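You operate a simulated robot arm through the tools that you are given. There is no shell and no other tool. Be economical: measure what you need, move in short steps, check, and stop when the job is done.

You are at the controls of a simulated two-armed robot. One attempt, no reset.

JOB
Unlatch the small stepladder, spread it, set its lever to HOLD and put the green can on the tall carton.
Fine: the blue handle swings up to unlatch; the carton stands past the shelf of the steel stand; the carton and the other cans stay where they are. Set down upright: what you pick out.

The check looks at the end state, three seconds after you hand in, the way a careful person would. Anything else that was tipped, shoved, dropped, spilled or broken makes it a failure.

ROBOT AND FRAMES
Two 7-joint arms with two-finger parallel grippers on one trunk, on a base that drives. Base frame: it is fixed to the floor where the robot stands at the start and does not move with it; the origin is under the middle of the robot, x ahead of it, y to its left, z up. Units: mm, rad, N and s.
The left shoulder is at the start at [50, 161, 1198], the right one opposite. Each reaches about 788 mm from its shoulder. Places, roughly: blue handle of the small stepladder [600, -200, 1200]; brown can [-7750, -5250, 1500]; can with the yellow side [-5500, -6750, 500]; grey can [-7750, -5250, 1750]; rear legs of the small stepladder [600, 0, 700]; steel stand [800, -100, 600]; tall carton [1000, -1000, 250]; white can [-6250, 500, 750]; yellow lever of the small stepladder [600, -200, 1000]. Payload 3.43 kg a hand.
The tool frame of a hand sits at the grasp point between the pads (the TCP): z along the fingers, y along the line on which they close. The tips reach 30 mm beyond it. Largest opening 94 mm; finger width 28, thickness 10; the body of the gripper, 50 by 96 mm, starts 55 mm behind the TCP.
Orientation is that of the tool frame in the base frame, as a unit quaternion [x, y, z, w]. With the fingers straight down and closing along the base's y, the tool's x points along the base's -x, its y along +y and its z along -z.

CONTROLS
- The arms move only by the tool nudge_tool. It takes "left_commands", "right_commands" or both (then of equal length, played together; a hand with none holds still); each is a list of rows, each an object (a shift or turn left out is 0, a gripper value left out holds the last) with "slide": the shift along the base's x, y, z in mm, a list of three; "turn": the turn, a rotation vector about the base's x, y, z in rad, a list of three; "gripper": the opening, from 0 (shut) to 1 (fully open). In form: [{"slide": [tx, ty, tz], "turn": [wx, wy, wz], "gripper": gripper}, ...]. A call has 1 to 10 rows; each row shifts and turns the commanded pose from where the row before left it. Each row takes 0.2 s and may step no farther than 50 mm and 0.15 rad from the row before; otherwise, or with a gripper value out of range, the whole call is refused. A pose out of reach is approached as far as the arm can. The call stops where the force on the tool passes 80 N (or 10 N more than at its start, if that is more) or the arm is blocked; 0.2 s more then pass. The fingers move at their own pace (about 45 mm/s each) and stop on an object; they squeeze with about 42 N. The grip force told is the motor's: it shows also when the fingers shut on nothing. Time passes only in rows, and 0.2 s behind the last, so rows that do not move let the fingers close. The reply holds the time, the measured pose of the TCP, the force on the tool along the base axes, the opening and the grip force, in the units named above and with some noise, with the torque about the TCP (base axes, N m) and any sound that the robot's microphone picked up, and new pictures: "show" is both (left out), scene, wrist or none (wrist: the cameras of the hands that moved).
- Cameras (640 x 400 px; columns grow to the right, rows downward): "scene" is now at [125.5, -35.9, 1339.5]; the picture's right is [-0.39, -0.92, 0.00], its down [-0.37, 0.16, -0.92] and it looks along [0.84, -0.36, -0.40] (base axes); focal length 214 px, centre (320, 200). "left" rides on the left gripper at [76, -14, -103] in its tool frame; the picture's right is [0.18, 0.98, 0.00], its down [-0.75, 0.14, -0.64] and it looks along [-0.63, 0.12, 0.77] (tool axes); focal length 243 px, centre (320, 200). "right" rides on the right gripper at [76, 14, -103] in its tool frame; the picture's right is [-0.18, 0.98, 0.00], its down [-0.75, -0.14, -0.64] and it looks along [-0.63, -0.12, 0.77] (tool axes); focal length 243 px, centre (320, 200). There is no depth. A picture from a camera that has moved, and an enlarged one, comes with that camera's place and axes in the base frame and with its lens.
- slide_trunk(by): slides the trunk up (or, below 0, down) by that many mm; the arms and the scene camera ride with it, the base frame stays. It gives what a move gives, with no picture.
- steer(legs): drives the robot by 1 to 6 legs, each [ahead, left, turn to the left] in mm, mm and rad, along the robot's own axes; the way and the turn of a leg run together, so that a leg with both is an arc; at most 1500 mm and 3.142 rad a leg. The arms and the cameras ride along, it lands a little off, and it stops where it bumps. It gives what a move gives, and a new picture of the scene camera.
- pan_tilt(pan, tilt): turns the head with the scene camera to pan (to the left, within 1.396 rad either way) and tilt (down, from -0.506 to 1.204), counted from straight ahead of the robot. It gives what a move gives, and a new picture of the scene camera.
- close_up(camera, box): a new picture of the part [left, top, right, bottom] of that camera's present view, enlarged. No time passes.
- sign_off(): hands the job in; it is judged then, once.

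Work in short steps. Places have to be worked out from the pictures, the camera data and where the tool is seen: move nearer, look again, correct. Check each grasp and each placing, and mend what went wrong. You have 120 turns and 260 pictures in all, those below and enlarged ones among them. Open the grippers and draw the arms clear of the work before you hand the job in, unless the task says otherwise; then end with one line.

The tools are called after ">>>" by a JSON object that holds its "fn" and its "kwargs". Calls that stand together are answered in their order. nudge_tool: Moves the arms, as the interface text tells. Its arguments: {"type":"object","properties":{"left_commands":{"type":"array","items":{"type":"object","properties":{"slide":{"type":"array","items":{"type":"number"}},"turn":{"type":"array","items":{"type":"number"}},"gripper":{"type":"number"}}}},"right_commands":{"type":"array","items":{"type":"object","properties":{"slide":{"type":"array","items":{"type":"number"}},"turn":{"type":"array","items":{"type":"number"}},"gripper":{"type":"number"}}}},"show":{"type":"string","enum":["both","scene","wrist","none"]}},"required":[]} The other tools are called the same way: slide_trunk (by) slides the trunk up or down; steer (legs) drives the base; pan_tilt (pan, tilt) turns the head that bears the scene camera; close_up (camera, box) takes an enlarged picture of a part of a camera's view; sign_off () hands the job in.

At the start:

```text
t: 0.0
left_tool_pos: [343.8, -38.0, 1309.3]
left_tcp_rot: [-0.002, 1.0, 0.0, -0.001]
left_wrist_force: [-0.1, 0.6, -0.2]
left_torque: [-0.01, -0.04, 0.0]
left_grip_width: 93.9
left_finger_force: 0.1
right_tool_pos: [381.1, -437.8, 1310.3]
right_tcp_rot: [0.0, 1.0, 0.0, 0.001]
right_wrist_force: [0.0, 0.6, 0.3]
right_torque: [0.0, -0.02, -0.01]
right_grip_width: 93.9
right_finger_force: 0.1
trunk travel left (down, up): [-225.0, 42.0]
robot x, y, heading: [2.8, 1.8, -0.002]
head pan, tilt: [-0.401, 0.415]
```

scene: 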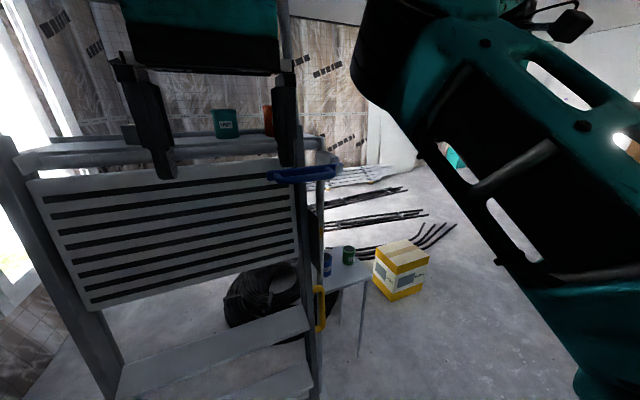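
right: 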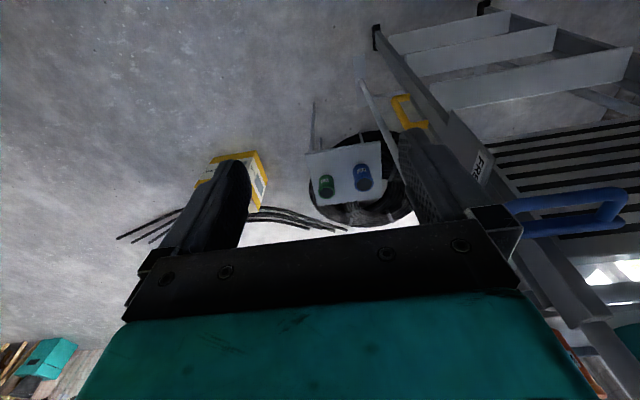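
left: 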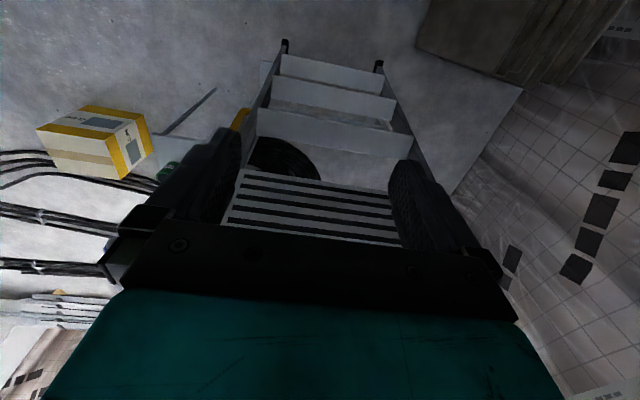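

The ladder stands right ahead, with the blue handle at its top right, the yellow lever lower down, and a green and a blue can on the stand behind. I'll enlarge these parts first.

>>> {"fn": "close_up", "kwargs": {"camera": "scene", "box": [100, 90, 360, 250]}}

>>> {"fn": "close_up", "kwargs": {"camera": "scene", "box": [220, 220, 460, 370]}}

>>> {"fn": "close_up", "kwargs": {"camera": "right", "box": [280, 60, 640, 285]}}

```text
2.46 times, centred on (230, 170) of scene
camera zoom: at [125.5, -35.9, 1339.5], right [-0.39, -0.92, 0.0], down [-0.37, 0.16, -0.92], along [0.84, -0.36, -0.4], focal length 528 px, centre (542, 274)
```

zoom: 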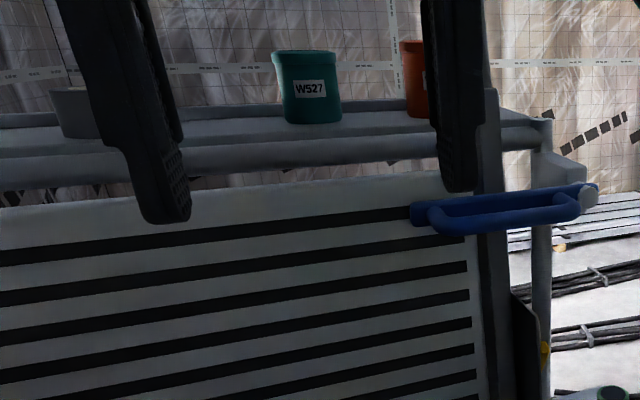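

```text
2.67 times, centred on (340, 295) of scene
camera zoom: at [125.5, -35.9, 1339.5], right [-0.39, -0.92, 0.0], down [-0.37, 0.16, -0.92], along [0.84, -0.36, -0.4], focal length 572 px, centre (267, -53)
```

zoom: 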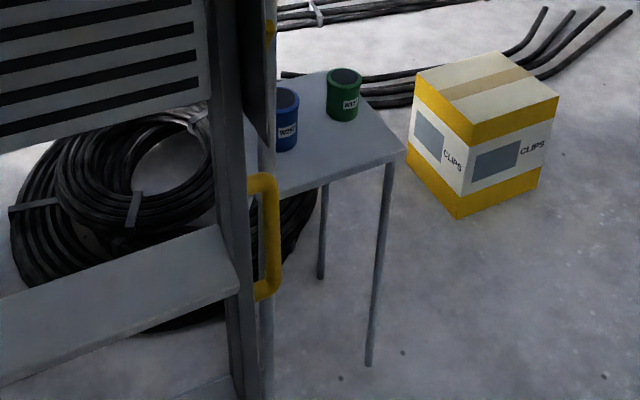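

```text
1.78 times, centred on (460, 172) of right
camera zoom: at [303.9, -425.2, 1412.8], right [0.18, 0.98, 0.0], down [0.75, -0.14, 0.64], along [0.63, -0.12, -0.77], focal length 431 px, centre (71, 249)
```

zoom: 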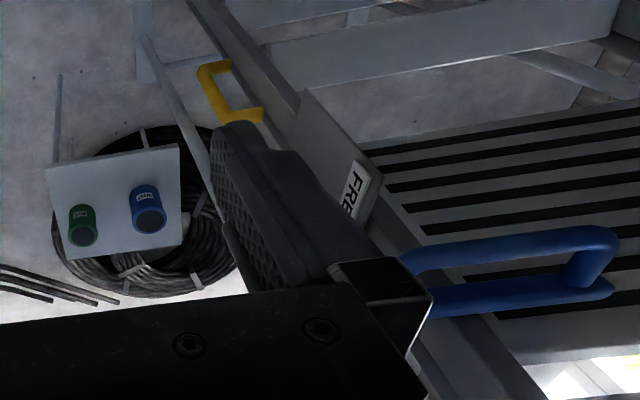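

The left hand blocks the view, so I move it out to the left and back.

>>> {"fn": "nudge_tool", "kwargs": {"left_commands": [{"slide": [-10, 50, 0]}, {"slide": [-10, 50, 0]}, {"slide": [-10, 50, 0]}, {"slide": [-10, 50, 0]}, {"slide": [-10, 50, 0]}, {"slide": [-10, 50, 0]}, {"slide": [0, 50, 0]}, {"slide": [0, 50, 0]}], "right_commands": [{"slide": [-10, 0, 0]}, {"slide": [-10, -20, 0]}, {"slide": [-10, -20, 0]}, {"slide": [-10, -20, 0]}, {"slide": [-10, -20, 0]}, {"slide": [-10, -20, 0]}, {"slide": [0, 0, 0]}, {"slide": [0, 0, 0]}], "show": "both"}}

>>> {"fn": "pan_tilt", "kwargs": {"pan": -0.25, "tilt": 0.5}}

```text
refused: row 1 steps farther than a row can; nothing moved
```

```text
t: 0.7
left_tool_pos: [343.9, -36.6, 1309.7]
left_tcp_rot: [-0.001, 1.0, 0.0, -0.001]
left_wrist_force: [0.0, -0.5, -0.3]
left_torque: [0.03, 0.01, 0.02]
left_grip_width: 93.7
left_finger_force: 0.1
right_tool_pos: [380.6, -438.3, 1310.7]
right_tcp_rot: [0.0, 1.0, 0.0, 0.0]
right_wrist_force: [-0.3, -0.9, 0.0]
right_torque: [-0.02, -0.01, -0.02]
right_grip_width: 94.0
right_finger_force: 0.1
trunk travel left (down, up): [-225.0, 42.0]
robot x, y, heading: [2.5, -1.9, -0.0]
head pan, tilt: [-0.25, 0.499]
camera scene: at [128.5, -22.3, 1331.8], right [-0.25, -0.97, 0.0], down [-0.46, 0.12, -0.88], along [0.85, -0.22, -0.48], focal length 214 px, centre (320, 200)
```

scene: 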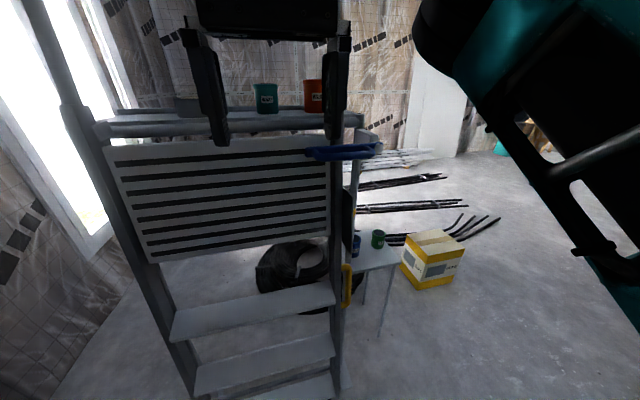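

Combined steps were just over the limit, so I repeat the move with smaller rows.

>>> {"fn": "nudge_tool", "kwargs": {"left_commands": [{"slide": [-10, 45, 0]}, {"slide": [-10, 45, 0]}, {"slide": [-10, 45, 0]}, {"slide": [-10, 45, 0]}, {"slide": [-10, 45, 0]}, {"slide": [-10, 45, 0]}, {"slide": [-10, 45, 0]}, {"slide": [-10, 45, 0]}], "show": "scene"}}

>>> {"fn": "close_up", "kwargs": {"camera": "scene", "box": [80, 70, 400, 270]}}

>>> {"fn": "close_up", "kwargs": {"camera": "scene", "box": [280, 130, 480, 255]}}

>>> {"fn": "close_up", "kwargs": {"camera": "scene", "box": [160, 230, 440, 400]}}

```text
t: 2.5
left_tool_pos: [278.7, 307.7, 1297.4]
left_tcp_rot: [0.0, 1.0, 0.0, -0.002]
left_wrist_force: [-0.3, -0.4, -0.7]
left_torque: [-0.01, 0.03, 0.02]
left_grip_width: 94.1
left_finger_force: 0.1
left hand out of reach, approached as far as the arm can: row 8
right_tool_pos: [382.0, -438.1, 1309.2]
right_tcp_rot: [0.0, 1.0, 0.0, 0.0]
right_wrist_force: [0.8, -0.2, 0.2]
right_torque: [-0.01, 0.04, -0.02]
right_grip_width: 93.8
right_finger_force: 0.1
trunk travel left (down, up): [-225.0, 42.0]
robot x, y, heading: [-1.3, -2.3, 0.001]
head pan, tilt: [-0.25, 0.499]
camera scene: at [129.5, -21.7, 1331.7], right [-0.25, -0.97, 0.0], down [-0.46, 0.12, -0.88], along [0.85, -0.22, -0.48], focal length 214 px, centre (320, 200)
```

scene: 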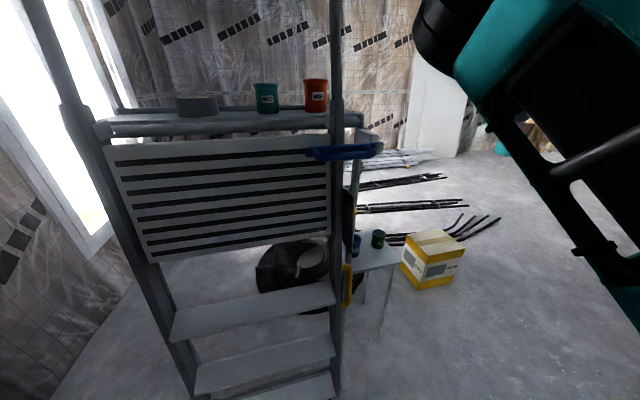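

```text
2.00 times, centred on (240, 170) of scene
camera zoom: at [129.5, -21.7, 1331.7], right [-0.25, -0.97, 0.0], down [-0.46, 0.12, -0.88], along [0.85, -0.22, -0.48], focal length 429 px, centre (480, 260)
```

zoom: 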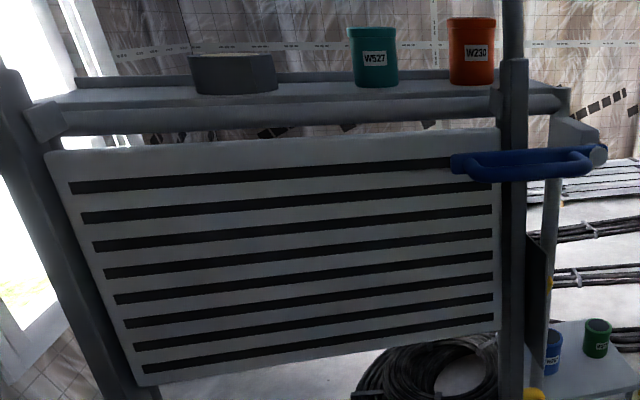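

```text
3.20 times, centred on (380, 192) of scene
camera zoom: at [129.5, -21.7, 1331.7], right [-0.25, -0.97, 0.0], down [-0.46, 0.12, -0.88], along [0.85, -0.22, -0.48], focal length 686 px, centre (128, 224)
```

zoom: 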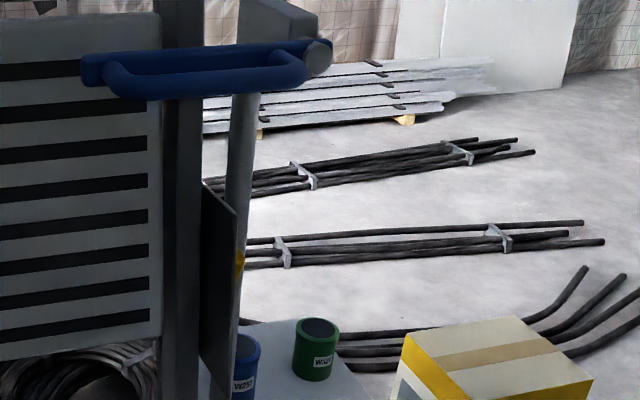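

```text
2.29 times, centred on (300, 315) of scene
camera zoom: at [129.5, -21.7, 1331.7], right [-0.25, -0.97, 0.0], down [-0.46, 0.12, -0.88], along [0.85, -0.22, -0.48], focal length 490 px, centre (366, -63)
```

zoom: 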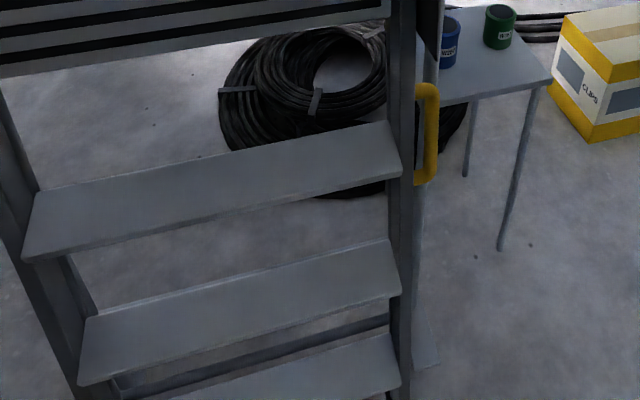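

Teal and orange cans and a tape roll sit on a top tray; the true green can is on the small shelf near [866, -508, 650]. I turn the right hand so its fingers point left (+y), to look at the handle from the side with its camera.

>>> {"fn": "nudge_tool", "kwargs": {"right_commands": [{"slide": [-10, -20, -8], "turn": [0.15, 0, 0]}, {"slide": [-10, -20, -8], "turn": [0.15, 0, 0]}, {"slide": [-10, -20, -8], "turn": [0.15, 0, 0]}, {"slide": [-10, -20, -8], "turn": [0.15, 0, 0]}, {"slide": [-10, -20, -8], "turn": [0.15, 0, 0]}, {"slide": [0, -10, -8], "turn": [0.15, 0, 0]}, {"slide": [0, 0, -8], "turn": [0.15, 0, 0]}, {"slide": [0, 0, -8], "turn": [0.15, 0, 0]}, {"slide": [0, 0, -8], "turn": [0.15, 0, 0]}, {"slide": [0, 0, -8], "turn": [0.15, 0, 0]}], "show": "both"}}

```text
t: 4.7
left_tool_pos: [276.9, 306.0, 1297.5]
left_tcp_rot: [-0.001, 1.0, 0.0, -0.001]
left_wrist_force: [0.0, -0.2, 0.1]
left_torque: [0.02, 0.01, 0.0]
left_grip_width: 94.0
left_finger_force: 0.1
right_tool_pos: [300.9, -467.6, 1162.7]
right_tcp_rot: [0.001, 0.731, 0.683, -0.001]
right_wrist_force: [0.1, 0.3, -0.5]
right_torque: [0.01, -0.04, 0.02]
right_grip_width: 94.0
right_finger_force: 0.0
right hand out of reach, approached as far as the arm can: row 5, 6, 7, 8, 9, 10
trunk travel left (down, up): [-225.0, 42.0]
robot x, y, heading: [-0.9, -3.0, 0.003]
head pan, tilt: [-0.25, 0.499]
camera scene: at [128.6, -22.9, 1331.8], right [-0.25, -0.97, 0.0], down [-0.46, 0.12, -0.88], along [0.85, -0.22, -0.48], focal length 214 px, centre (320, 200)
camera right: at [223.2, -569.6, 1184.4], right [0.19, 0.07, 0.98], down [0.75, -0.65, -0.1], along [0.63, 0.76, -0.17], focal length 243 px, centre (320, 200)
```

scene: 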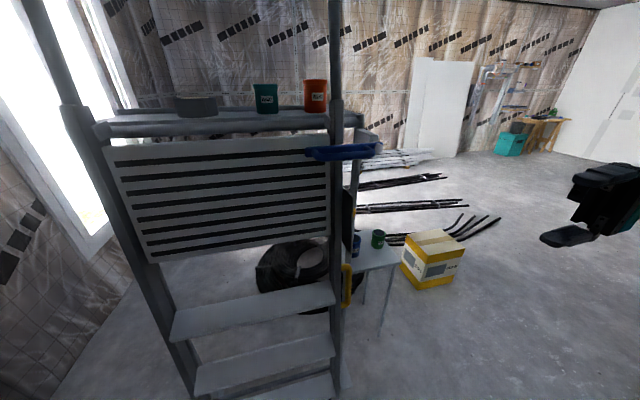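
right: 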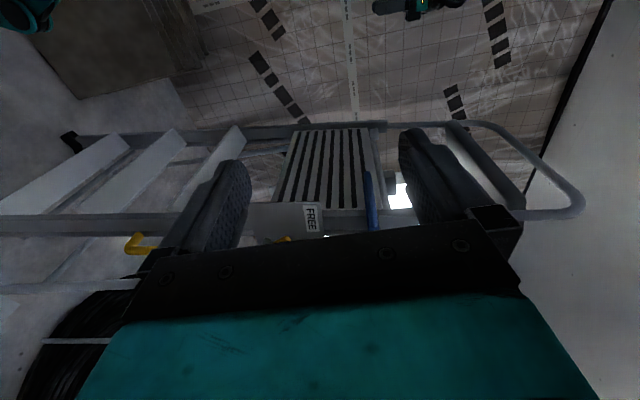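

The side view shows a FREE label plate on the right rail below the handle, but my gripper hides part. I yaw the hand right so the ladder comes to the clear half of the picture.

>>> {"fn": "nudge_tool", "kwargs": {"right_commands": [{"turn": [0, 0, -0.14]}, {"turn": [0, 0, -0.14]}, {"turn": [0, 0, -0.14]}, {"turn": [0, 0, -0.14]}], "show": "wrist"}}

>>> {"fn": "close_up", "kwargs": {"camera": "right", "box": [100, 60, 500, 310]}}

>>> {"fn": "close_up", "kwargs": {"camera": "right", "box": [280, 110, 480, 235]}}

```text
t: 5.7
left_tool_pos: [278.6, 307.3, 1297.2]
left_tcp_rot: [0.0, 1.0, 0.0, -0.001]
left_wrist_force: [0.5, 0.4, 0.1]
left_torque: [-0.03, -0.03, -0.04]
left_grip_width: 94.1
left_finger_force: 0.1
right_tool_pos: [300.4, -466.4, 1162.9]
right_tcp_rot: [0.202, 0.704, 0.654, 0.189]
right_wrist_force: [0.0, -0.1, 0.7]
right_torque: [-0.02, -0.01, -0.03]
right_grip_width: 93.8
right_finger_force: 0.0
trunk travel left (down, up): [-225.0, 42.0]
robot x, y, heading: [-0.3, -3.5, -0.001]
head pan, tilt: [-0.25, 0.499]
camera right: at [180.9, -513.3, 1185.1], right [0.19, -0.04, 0.98], down [0.29, -0.95, -0.09], along [0.94, 0.3, -0.17], focal length 243 px, centre (320, 200)
```

right: 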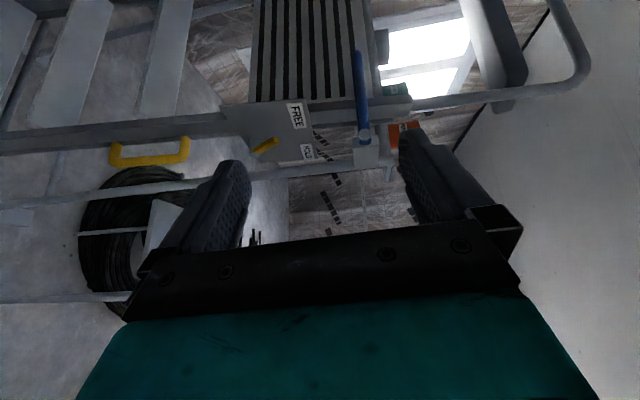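

```text
1.60 times, centred on (300, 185) of right
camera zoom: at [180.9, -513.3, 1185.1], right [0.19, -0.04, 0.98], down [0.29, -0.95, -0.09], along [0.94, 0.3, -0.17], focal length 388 px, centre (352, 224)
```

zoom: 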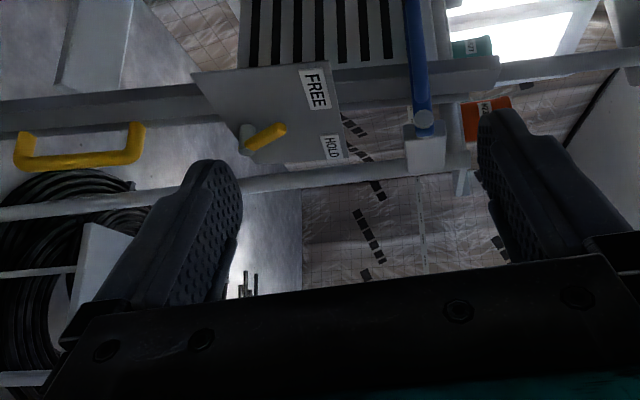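

```text
3.20 times, centred on (380, 172) of right
camera zoom: at [180.9, -513.3, 1185.1], right [0.19, -0.04, 0.98], down [0.29, -0.95, -0.09], along [0.94, 0.3, -0.17], focal length 776 px, centre (128, 288)
```

zoom: 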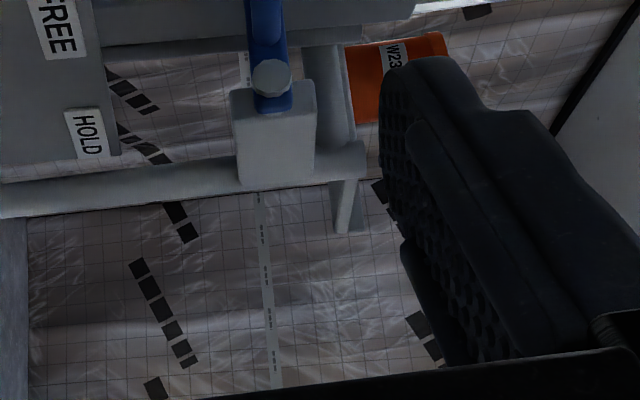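

The blue handle pivots near [567, -278, 1200] with its free end at about y=-106; the lever is on the side plate pointing to FREE, HOLD is rearward. I zoom in on the top tray junction and the rear legs to understand what moves.

>>> {"fn": "close_up", "kwargs": {"camera": "scene", "box": [300, 90, 400, 152]}}

>>> {"fn": "close_up", "kwargs": {"camera": "scene", "box": [60, 75, 220, 175]}}

>>> {"fn": "close_up", "kwargs": {"camera": "right", "box": [200, 70, 360, 170]}}

>>> {"fn": "close_up", "kwargs": {"camera": "right", "box": [340, 0, 560, 138]}}

```text
6.40 times, centred on (350, 121) of scene
camera zoom: at [128.5, -21.9, 1331.8], right [-0.25, -0.97, 0.0], down [-0.46, 0.12, -0.88], along [0.85, -0.22, -0.48], focal length 1373 px, centre (128, 706)
```

zoom: 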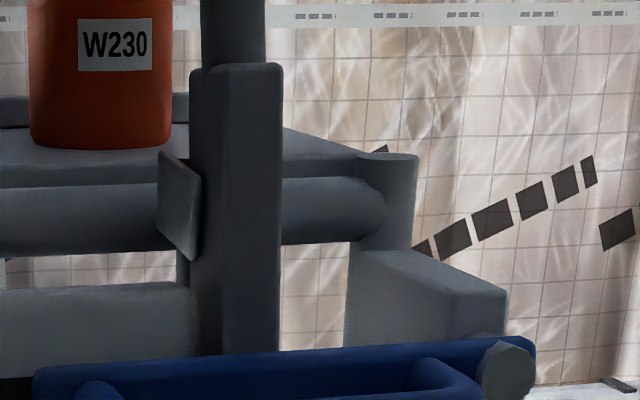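

```text
4.00 times, centred on (140, 125) of scene
camera zoom: at [128.5, -21.9, 1331.8], right [-0.25, -0.97, 0.0], down [-0.46, 0.12, -0.88], along [0.85, -0.22, -0.48], focal length 858 px, centre (1040, 500)
```

zoom: 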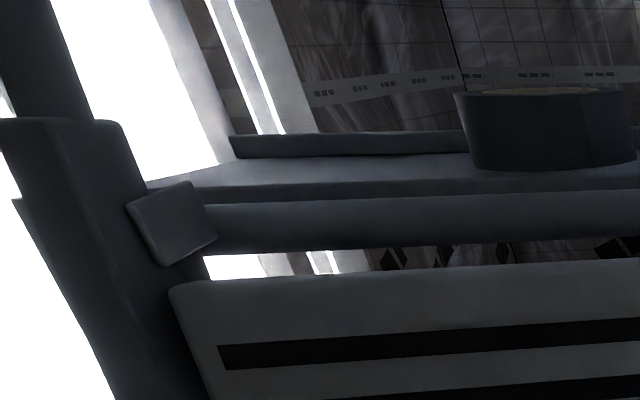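

```text
4.00 times, centred on (280, 120) of right
camera zoom: at [180.9, -513.3, 1185.1], right [0.19, -0.04, 0.98], down [0.29, -0.95, -0.09], along [0.94, 0.3, -0.17], focal length 970 px, centre (480, 520)
```

zoom: 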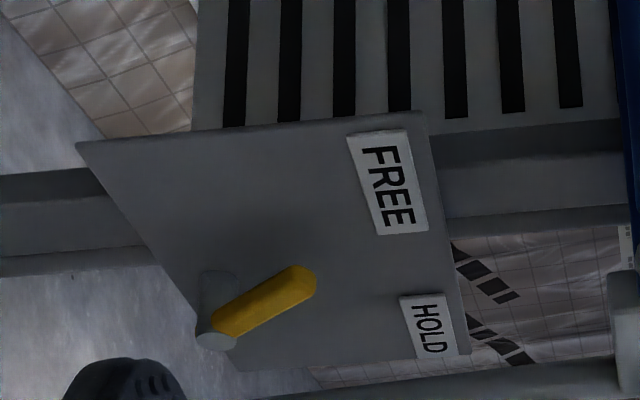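

```text
2.90 times, centred on (450, 69) of right
camera zoom: at [180.9, -513.3, 1185.1], right [0.19, -0.04, 0.98], down [0.29, -0.95, -0.09], along [0.94, 0.3, -0.17], focal length 703 px, centre (-57, 580)
```

zoom: 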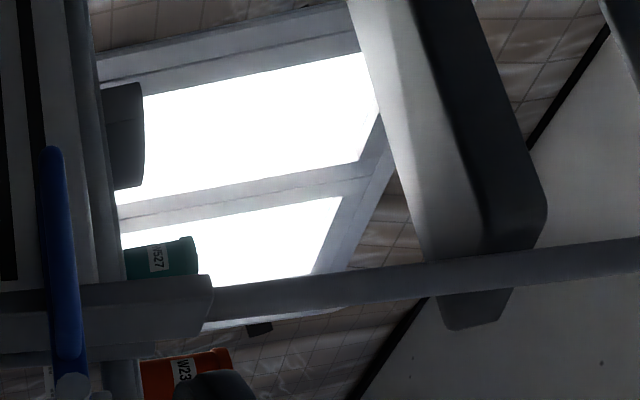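

To see how the rear frame, tray and loop handle connect, I drive 450 mm to the right and look back at the ladder's right side.

>>> {"fn": "steer", "kwargs": {"legs": [[-100, -500, 0]]}}

>>> {"fn": "pan_tilt", "kwargs": {"pan": 0.3, "tilt": 0.5}}

>>> {"fn": "close_up", "kwargs": {"camera": "scene", "box": [160, 0, 480, 200]}}

>>> {"fn": "close_up", "kwargs": {"camera": "scene", "box": [160, 200, 480, 400]}}

```text
t: 10.6
left_tool_pos: [177.3, -193.2, 1297.5]
left_tcp_rot: [0.004, 1.0, 0.001, 0.0]
left_wrist_force: [-0.3, -0.2, -0.4]
left_torque: [0.0, 0.0, 0.0]
left_grip_width: 94.2
left_finger_force: 0.0
right_tool_pos: [191.7, -967.5, 1162.6]
right_tcp_rot: [0.205, 0.702, 0.654, 0.191]
right_wrist_force: [-0.8, -0.2, -0.1]
right_torque: [-0.02, 0.0, 0.0]
right_grip_width: 94.0
right_finger_force: 0.0
trunk travel left (down, up): [-225.0, 42.0]
robot x, y, heading: [-103.5, -495.4, -0.008]
head pan, tilt: [-0.25, 0.499]
camera scene: at [24.2, -521.2, 1331.8], right [-0.26, -0.97, 0.0], down [-0.46, 0.12, -0.88], along [0.85, -0.22, -0.48], focal length 214 px, centre (320, 200)
```

scene: 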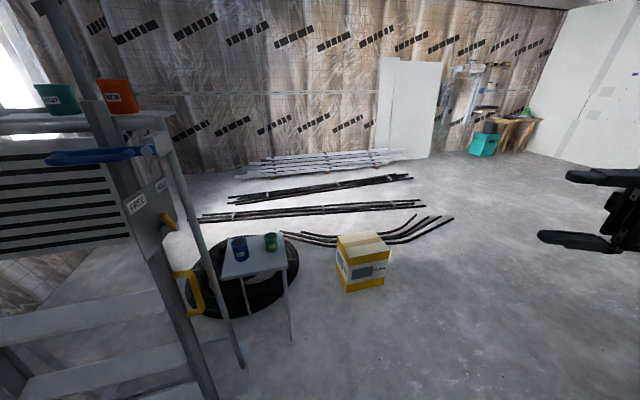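

```text
t: 11.6
left_tool_pos: [176.8, -193.2, 1296.5]
left_tcp_rot: [0.003, 1.0, 0.0, -0.002]
left_wrist_force: [0.1, -0.3, -0.4]
left_torque: [0.0, 0.0, 0.01]
left_grip_width: 94.1
left_finger_force: 0.1
right_tool_pos: [190.8, -968.1, 1162.7]
right_tcp_rot: [0.205, 0.703, 0.654, 0.191]
right_wrist_force: [0.6, -0.1, 0.2]
right_torque: [0.01, 0.03, 0.0]
right_grip_width: 94.0
right_finger_force: 0.1
trunk travel left (down, up): [-225.0, 42.0]
robot x, y, heading: [-105.4, -499.1, -0.008]
head pan, tilt: [0.3, 0.499]
camera scene: at [23.5, -471.8, 1331.8], right [0.29, -0.96, 0.0], down [-0.46, -0.14, -0.88], along [0.84, 0.25, -0.48], focal length 214 px, centre (320, 200)
```

scene: 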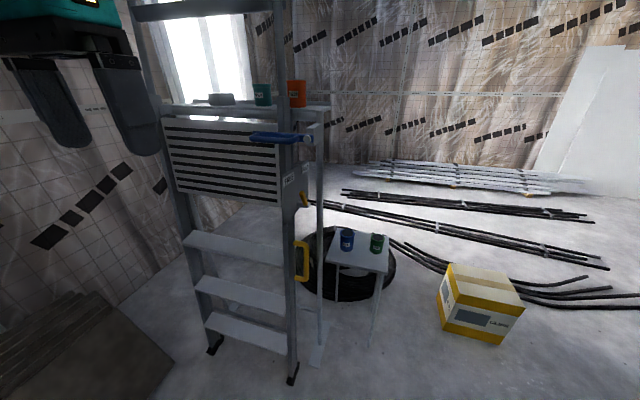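

```text
2.00 times, centred on (320, 100) of scene
camera zoom: at [23.5, -471.8, 1331.8], right [0.29, -0.96, 0.0], down [-0.46, -0.14, -0.88], along [0.84, 0.25, -0.48], focal length 429 px, centre (320, 400)
```

zoom: 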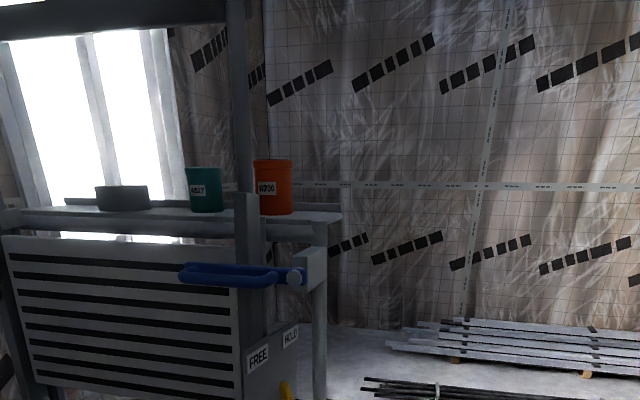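

```text
2.00 times, centred on (320, 300) of scene
camera zoom: at [23.5, -471.8, 1331.8], right [0.29, -0.96, 0.0], down [-0.46, -0.14, -0.88], along [0.84, 0.25, -0.48], focal length 429 px, centre (320, 0)
```

zoom: 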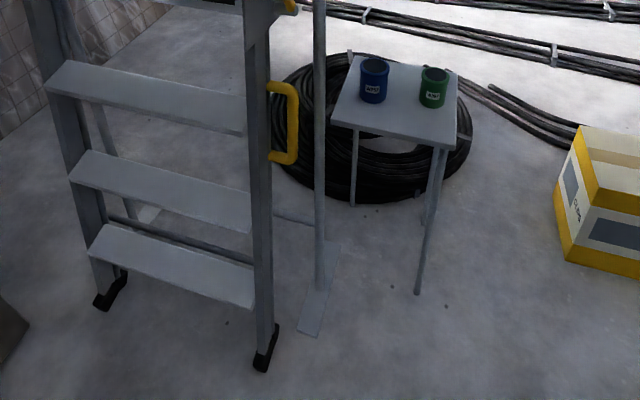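

>>> {"fn": "close_up", "kwargs": {"camera": "scene", "box": [240, 80, 340, 142]}}

>>> {"fn": "close_up", "kwargs": {"camera": "scene", "box": [270, 140, 350, 190]}}

>>> {"fn": "close_up", "kwargs": {"camera": "scene", "box": [260, 180, 340, 230]}}

>>> {"fn": "close_up", "kwargs": {"camera": "scene", "box": [180, 280, 360, 392]}}

```text
6.40 times, centred on (290, 111) of scene
camera zoom: at [23.5, -471.8, 1331.8], right [0.29, -0.96, 0.0], down [-0.46, -0.14, -0.88], along [0.84, 0.25, -0.48], focal length 1373 px, centre (512, 770)
```

zoom: 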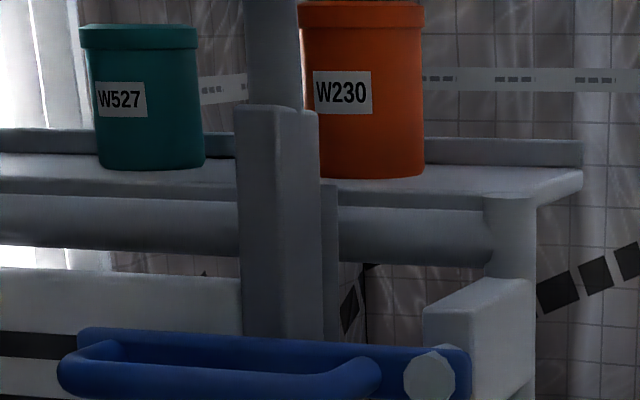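

```text
8.00 times, centred on (310, 165) of scene
camera zoom: at [23.5, -471.8, 1331.8], right [0.29, -0.96, 0.0], down [-0.46, -0.14, -0.88], along [0.84, 0.25, -0.48], focal length 1716 px, centre (400, 480)
```

zoom: 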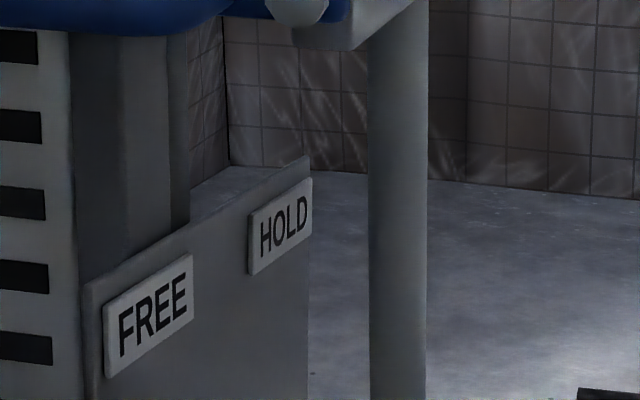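

```text
8.00 times, centred on (300, 205) of scene
camera zoom: at [23.5, -471.8, 1331.8], right [0.29, -0.96, 0.0], down [-0.46, -0.14, -0.88], along [0.84, 0.25, -0.48], focal length 1716 px, centre (480, 160)
```

zoom: 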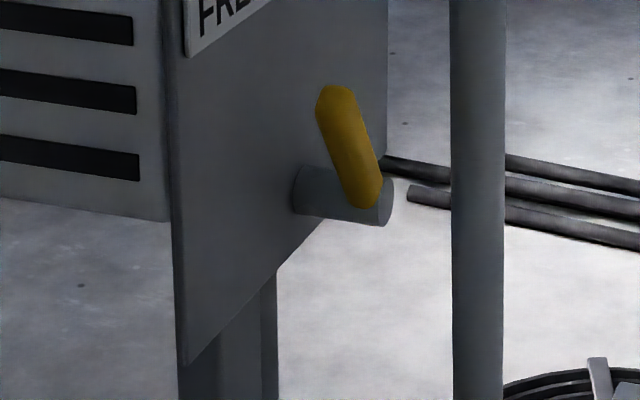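

```text
3.56 times, centred on (270, 336) of scene
camera zoom: at [23.5, -471.8, 1331.8], right [0.29, -0.96, 0.0], down [-0.46, -0.14, -0.88], along [0.84, 0.25, -0.48], focal length 763 px, centre (498, -284)
```

zoom: 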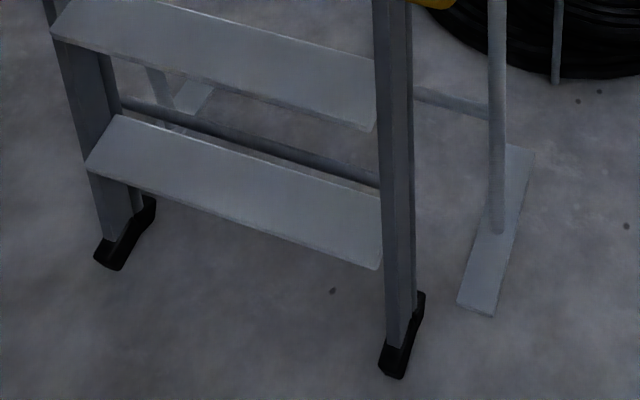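

>>> {"fn": "close_up", "kwargs": {"camera": "scene", "box": [270, 230, 350, 280]}}

>>> {"fn": "close_up", "kwargs": {"camera": "scene", "box": [260, 340, 340, 390]}}

>>> {"fn": "close_up", "kwargs": {"camera": "right", "box": [0, 0, 640, 400]}}

```text
8.00 times, centred on (310, 255) of scene
camera zoom: at [23.5, -471.8, 1331.8], right [0.29, -0.96, 0.0], down [-0.46, -0.14, -0.88], along [0.84, 0.25, -0.48], focal length 1716 px, centre (400, -240)
```

zoom: 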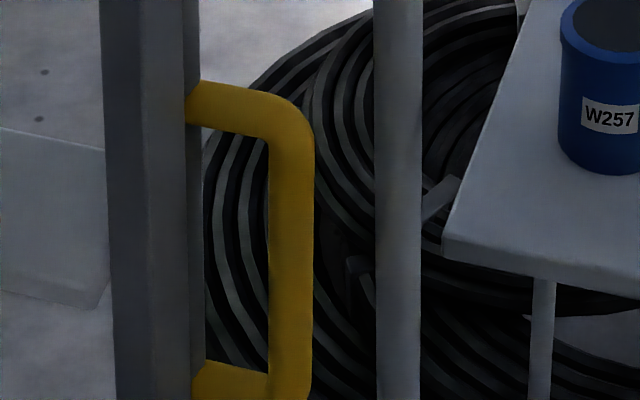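

```text
8.00 times, centred on (300, 365) of scene
camera zoom: at [23.5, -471.8, 1331.8], right [0.29, -0.96, 0.0], down [-0.46, -0.14, -0.88], along [0.84, 0.25, -0.48], focal length 1716 px, centre (480, -1120)
```

zoom: 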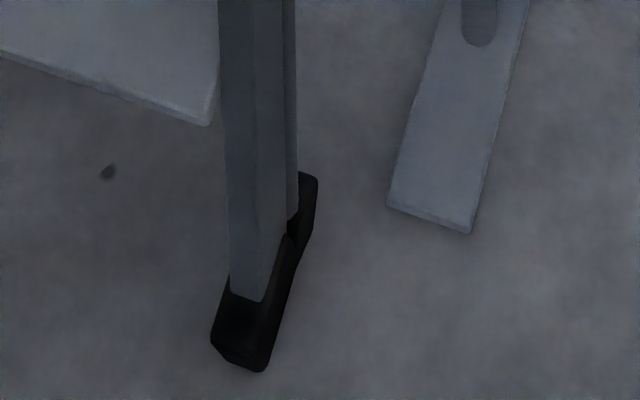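

```text
1.00 times, centred on (320, 200) of right (not enlarged: the box is as wide or as high as the picture)
camera zoom: at [72.1, -1013.1, 1184.8], right [0.19, -0.04, 0.98], down [0.28, -0.95, -0.09], along [0.94, 0.3, -0.17], focal length 243 px, centre (320, 200)
```

zoom: 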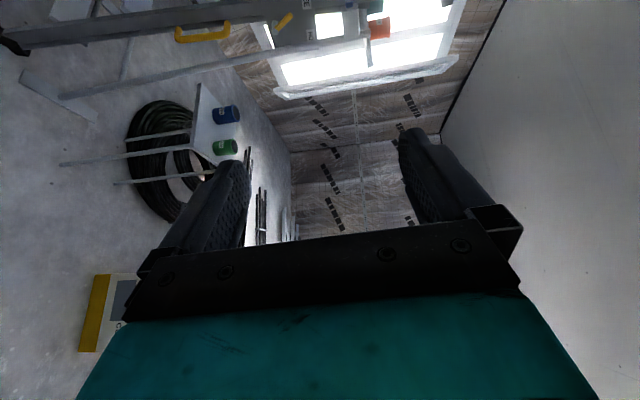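

>>> {"fn": "close_up", "kwargs": {"camera": "right", "box": [150, 0, 280, 81]}}

>>> {"fn": "close_up", "kwargs": {"camera": "right", "box": [0, 0, 160, 100]}}

>>> {"fn": "close_up", "kwargs": {"camera": "right", "box": [260, 0, 420, 100]}}

```text
4.92 times, centred on (215, 40) of right
camera zoom: at [72.1, -1013.1, 1184.8], right [0.19, -0.04, 0.98], down [0.28, -0.95, -0.09], along [0.94, 0.3, -0.17], focal length 1194 px, centre (837, 985)
```

zoom: 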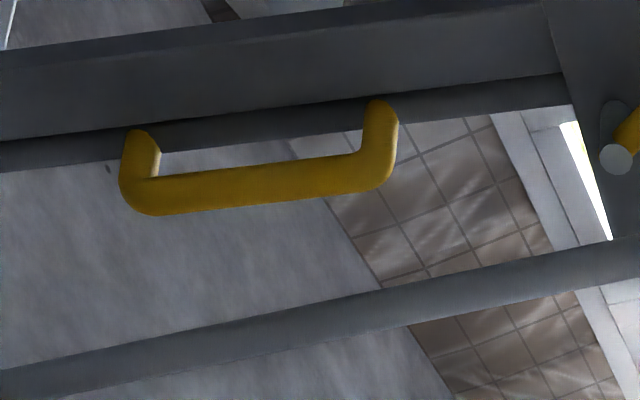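

```text
4.00 times, centred on (80, 50) of right
camera zoom: at [72.1, -1013.1, 1184.8], right [0.19, -0.04, 0.98], down [0.28, -0.95, -0.09], along [0.94, 0.3, -0.17], focal length 970 px, centre (1280, 800)
```

zoom: 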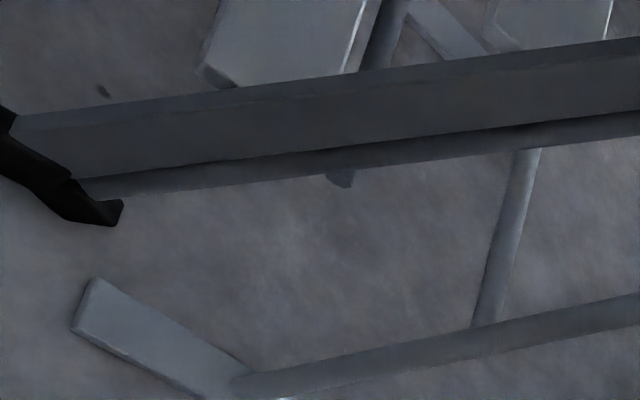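

```text
4.00 times, centred on (340, 50) of right
camera zoom: at [72.1, -1013.1, 1184.8], right [0.19, -0.04, 0.98], down [0.28, -0.95, -0.09], along [0.94, 0.3, -0.17], focal length 970 px, centre (240, 800)
```

zoom: 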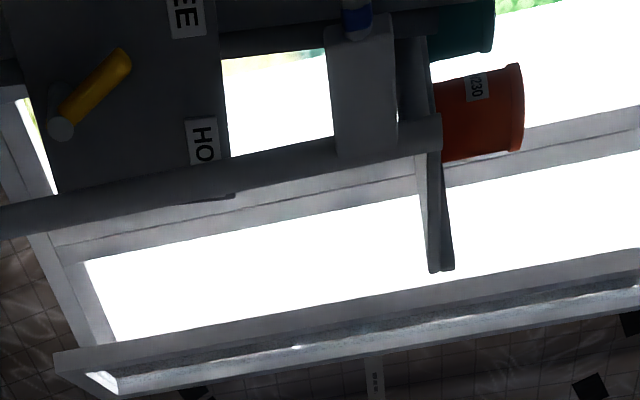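

Now it is clear: the steel gantry (poles at x≈680) holds the tray; the ladder stands in front of it, latched by the blue handle across its right stile; the yellow loop is on the ladder's rear leg. I drive back in front of the handle and turn the right hand forward to grip it.

>>> {"fn": "steer", "kwargs": {"legs": [[75, 440, 0.008]]}}

>>> {"fn": "nudge_tool", "kwargs": {"right_commands": [{"slide": [10, 20, 0], "turn": [0, 0, -0.145]}, {"slide": [10, 20, 0], "turn": [0, 0, -0.145]}, {"slide": [10, 20, 0], "turn": [0, 0, -0.145]}, {"slide": [10, 20, 0], "turn": [0, 0, -0.145]}, {"slide": [10, 20, 0], "turn": [0, 0, -0.145]}, {"slide": [10, 20, 0], "turn": [0, 0, -0.145]}, {"slide": [10, 20, 0], "turn": [0, 0, -0.14]}], "show": "both"}}

```text
t: 15.9
left_tool_pos: [248.7, 245.1, 1295.8]
left_tcp_rot: [-0.003, 1.0, 0.0, 0.0]
left_wrist_force: [1.0, 0.0, 0.4]
left_torque: [-0.01, 0.0, 0.0]
left_grip_width: 93.9
left_finger_force: 0.2
right_tool_pos: [273.3, -527.6, 1162.8]
right_tcp_rot: [0.2, 0.704, 0.655, 0.185]
right_wrist_force: [-0.2, -0.3, -0.7]
right_torque: [0.01, 0.0, -0.01]
right_grip_width: 93.8
right_finger_force: 0.0
trunk travel left (down, up): [-225.0, 42.0]
robot x, y, heading: [-27.9, -62.9, 0.003]
head pan, tilt: [0.3, 0.499]
camera scene: at [98.5, -34.3, 1331.8], right [0.3, -0.95, 0.0], down [-0.46, -0.14, -0.88], along [0.84, 0.26, -0.48], focal length 214 px, centre (320, 200)
```

scene: 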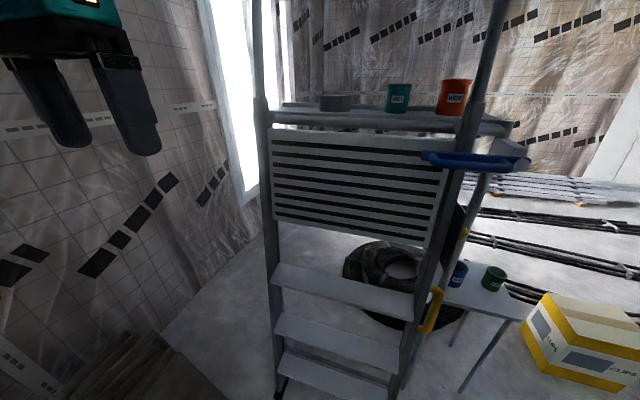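

```text
t: 17.5
left_tool_pos: [248.7, 246.3, 1298.0]
left_tcp_rot: [-0.004, 1.0, 0.0, -0.001]
left_wrist_force: [0.2, 0.1, 0.4]
left_torque: [-0.02, 0.02, -0.01]
left_grip_width: 94.2
left_finger_force: 0.0
right_tool_pos: [383.2, -428.2, 1155.3]
right_tcp_rot: [0.517, 0.519, 0.483, 0.48]
right_wrist_force: [0.3, 0.1, 0.6]
right_torque: [-0.05, 0.0, -0.03]
right_grip_width: 93.7
right_finger_force: 0.0
right hand out of reach, approached as far as the arm can: row 6, 7
trunk travel left (down, up): [-225.0, 42.0]
robot x, y, heading: [-27.9, -60.2, 0.005]
head pan, tilt: [0.3, 0.499]
camera scene: at [98.8, -33.6, 1331.7], right [0.3, -0.95, 0.0], down [-0.46, -0.14, -0.88], along [0.84, 0.26, -0.48], focal length 214 px, centre (320, 200)
camera right: at [281.0, -352.4, 1177.9], right [0.07, -0.18, 0.98], down [-0.64, -0.76, -0.09], along [0.76, -0.63, -0.17], focal length 243 px, centre (320, 200)
```

scene: 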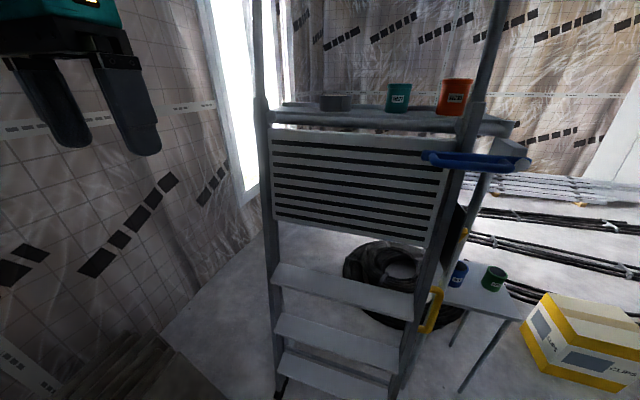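
right: 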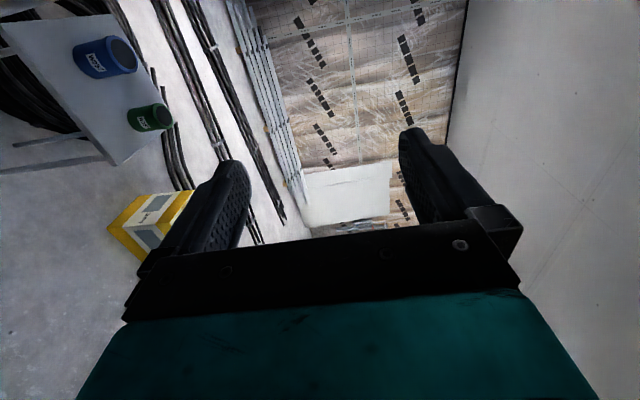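

The hand now points forward, closing vertically, but sits at a fold limit. I move toward the handle's front, stopping short, and check.

>>> {"fn": "nudge_tool", "kwargs": {"right_commands": [{"slide": [15, 40, 8]}, {"slide": [15, 40, 8]}, {"slide": [15, 40, 8]}, {"slide": [15, 40, 8]}, {"slide": [15, 40, 8]}], "show": "both"}}

```text
t: 18.7
left_tool_pos: [247.8, 247.2, 1296.1]
left_tcp_rot: [-0.003, 1.0, 0.0, -0.001]
left_wrist_force: [0.1, -0.7, -0.5]
left_torque: [0.03, 0.01, 0.03]
left_grip_width: 94.1
left_finger_force: 0.1
right_tool_pos: [437.2, -361.9, 1173.8]
right_tcp_rot: [0.516, 0.519, 0.485, 0.478]
right_wrist_force: [0.3, -0.3, 1.0]
right_torque: [-0.03, 0.0, -0.03]
right_grip_width: 93.9
right_finger_force: 0.0
right hand out of reach, approached as far as the arm can: row 1, 2, 3, 4, 5
trunk travel left (down, up): [-225.0, 42.0]
robot x, y, heading: [-29.5, -59.4, 0.003]
head pan, tilt: [0.3, 0.499]
camera scene: at [99.0, -34.5, 1331.7], right [0.3, -0.95, 0.0], down [-0.46, -0.14, -0.88], along [0.84, 0.26, -0.48], focal length 214 px, centre (320, 200)
camera right: at [334.2, -287.0, 1195.1], right [0.07, -0.19, 0.98], down [-0.65, -0.76, -0.1], along [0.76, -0.63, -0.18], focal length 243 px, centre (320, 200)
```

scene: 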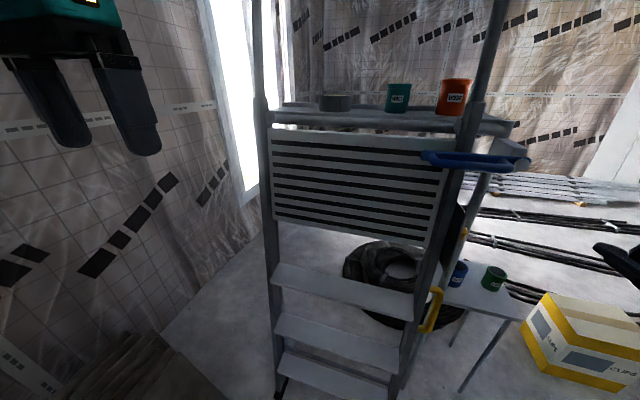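
right: 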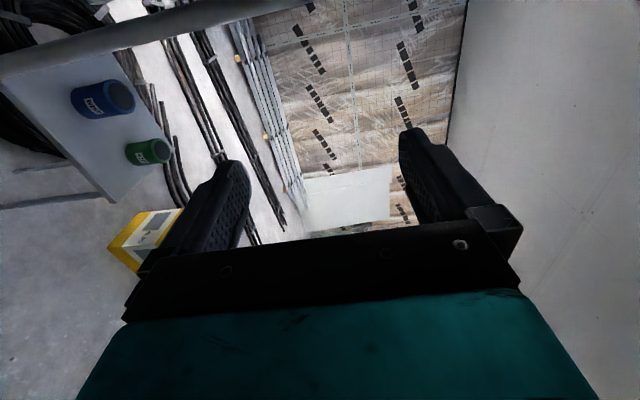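

The forward roll of this wrist limits it. I'll instead push the handle up from below with closed fingers, so I roll the right hand to its natural pose and shut the gripper.

>>> {"fn": "nudge_tool", "kwargs": {"right_commands": [{"turn": [-0.15, 0, 0], "gripper": 0}, {"turn": [-0.15, 0, 0]}, {"turn": [-0.15, 0, 0]}, {"turn": [-0.15, 0, 0]}, {"turn": [-0.15, 0, 0]}, {"turn": [-0.15, 0, 0]}, {"turn": [-0.15, 0, 0]}, {"turn": [-0.15, 0, 0]}, {"turn": [-0.15, 0, 0]}, {"turn": [-0.15, 0, 0]}], "show": "both"}}

```text
t: 20.9
left_tool_pos: [247.9, 245.8, 1297.1]
left_tcp_rot: [-0.004, 1.0, 0.0, 0.0]
left_wrist_force: [0.5, -0.9, -0.6]
left_torque: [0.02, 0.01, 0.03]
left_grip_width: 94.0
left_finger_force: 0.1
right_tool_pos: [425.9, -375.6, 1211.2]
right_tcp_rot: [0.048, 0.711, 0.001, 0.702]
right_wrist_force: [0.1, 0.4, -0.5]
right_torque: [-0.01, -0.02, 0.0]
right_grip_width: 0.0
right_finger_force: 33.3
right hand out of reach, approached as far as the arm can: row 2, 3, 4, 5, 6, 7, 8, 9, 10
trunk travel left (down, up): [-225.0, 42.0]
robot x, y, heading: [-28.4, -62.6, 0.003]
head pan, tilt: [0.3, 0.499]
camera scene: at [98.7, -34.5, 1331.8], right [0.3, -0.95, 0.0], down [-0.46, -0.14, -0.88], along [0.84, 0.26, -0.48], focal length 214 px, centre (320, 200)
camera right: at [323.3, -350.7, 1138.0], right [0.07, 0.97, 0.25], down [-0.64, -0.15, 0.75], along [0.76, -0.21, 0.61], focal length 243 px, centre (320, 200)
```

scene: 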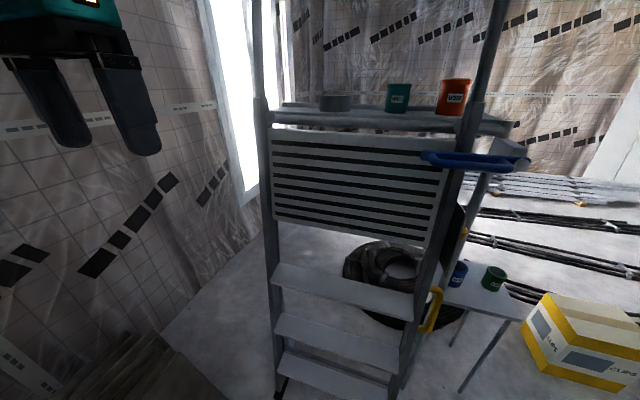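
right: 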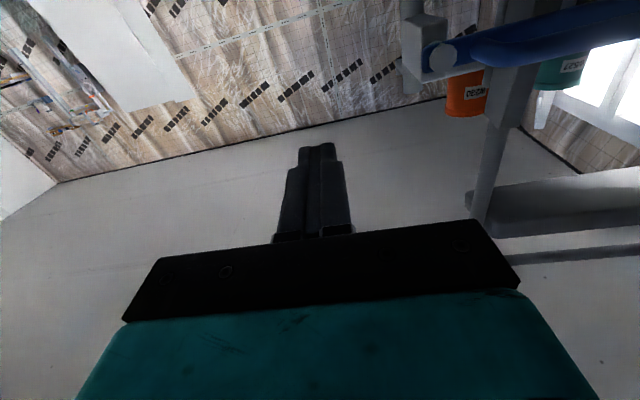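

The wrist is folded too close to the shoulder. I back the robot 180 mm so the arm works in mid range.

>>> {"fn": "steer", "kwargs": {"legs": [[-180, 0, 0]]}}

>>> {"fn": "nudge_tool", "kwargs": {"right_commands": [{"slide": [40, 0, -20]}, {"slide": [40, 0, -20]}], "show": "wrist"}}

```text
t: 22.4
left_tool_pos: [66.4, 245.8, 1298.3]
left_tcp_rot: [-0.006, 1.0, 0.0, 0.0]
left_wrist_force: [0.6, 0.0, 1.0]
left_torque: [-0.02, -0.03, 0.0]
left_grip_width: 94.0
left_finger_force: 0.0
right_tool_pos: [248.9, -375.9, 1212.2]
right_tcp_rot: [0.046, 0.711, 0.004, 0.702]
right_wrist_force: [-0.1, 0.4, 0.7]
right_torque: [0.03, 0.03, 0.0]
right_grip_width: 0.1
right_finger_force: 33.2
trunk travel left (down, up): [-225.0, 42.0]
robot x, y, heading: [-208.5, -66.2, 0.011]
head pan, tilt: [0.3, 0.499]
camera scene: at [-80.7, -35.3, 1331.9], right [0.31, -0.95, 0.0], down [-0.46, -0.15, -0.88], along [0.84, 0.27, -0.48], focal length 214 px, centre (320, 200)
```

scene: 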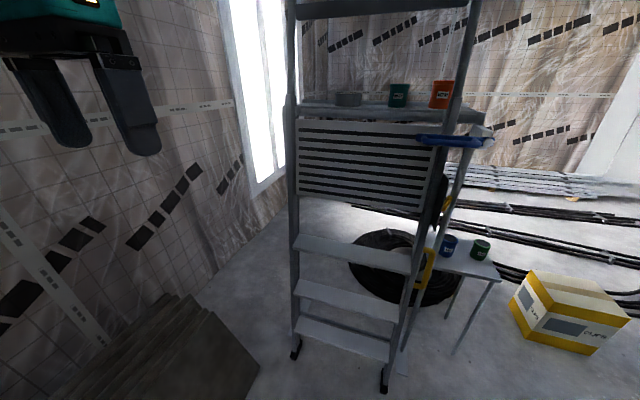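

```text
t: 23.0
left_tool_pos: [68.2, 245.7, 1297.0]
left_tcp_rot: [-0.006, 1.0, 0.0, -0.001]
left_wrist_force: [0.8, -0.1, 0.4]
left_torque: [0.0, 0.05, -0.04]
left_grip_width: 93.9
left_finger_force: 0.0
right_tool_pos: [319.8, -405.1, 1190.8]
right_tcp_rot: [0.044, 0.713, 0.005, 0.7]
right_wrist_force: [0.3, 0.7, -0.7]
right_torque: [-0.02, -0.02, 0.02]
right_grip_width: 0.0
right_finger_force: 33.0
right hand out of reach, approached as far as the arm can: row 1, 2
trunk travel left (down, up): [-225.0, 42.0]
robot x, y, heading: [-207.7, -64.3, 0.005]
head pan, tilt: [0.3, 0.499]
camera right: at [216.0, -381.1, 1119.1], right [0.06, 0.97, 0.25], down [-0.64, -0.16, 0.76], along [0.77, -0.2, 0.6], focal length 243 px, centre (320, 200)
```

right: 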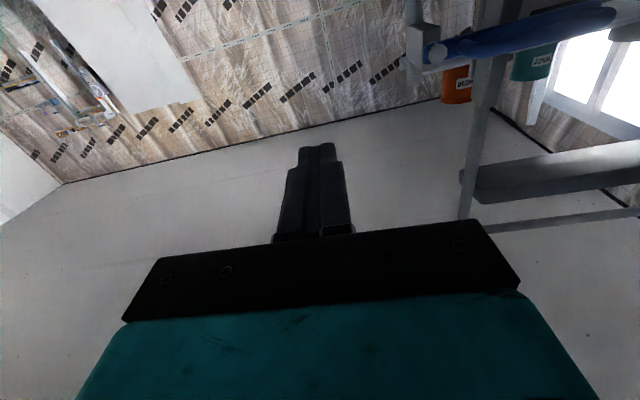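

>>> {"fn": "nudge_tool", "kwargs": {"right_commands": [{"slide": [45, 0, 0]}, {"slide": [45, 0, 0]}, {"slide": [45, 0, 0]}], "show": "none"}}

```text
t: 23.8
left_tool_pos: [69.1, 245.5, 1296.7]
left_tcp_rot: [-0.007, 1.0, 0.0, -0.001]
left_wrist_force: [0.4, 0.2, 0.1]
left_torque: [0.01, -0.02, -0.01]
left_grip_width: 94.1
left_finger_force: 0.0
right_tool_pos: [453.7, -424.1, 1202.3]
right_tcp_rot: [0.045, 0.714, 0.006, 0.699]
right_wrist_force: [0.7, 0.0, -0.5]
right_torque: [0.01, 0.0, 0.01]
right_grip_width: 0.0
right_finger_force: 33.6
right hand out of reach, approached as far as the arm can: row 1, 2, 3
trunk travel left (down, up): [-225.0, 42.0]
robot x, y, heading: [-204.1, -66.1, 0.005]
head pan, tilt: [0.3, 0.499]
```

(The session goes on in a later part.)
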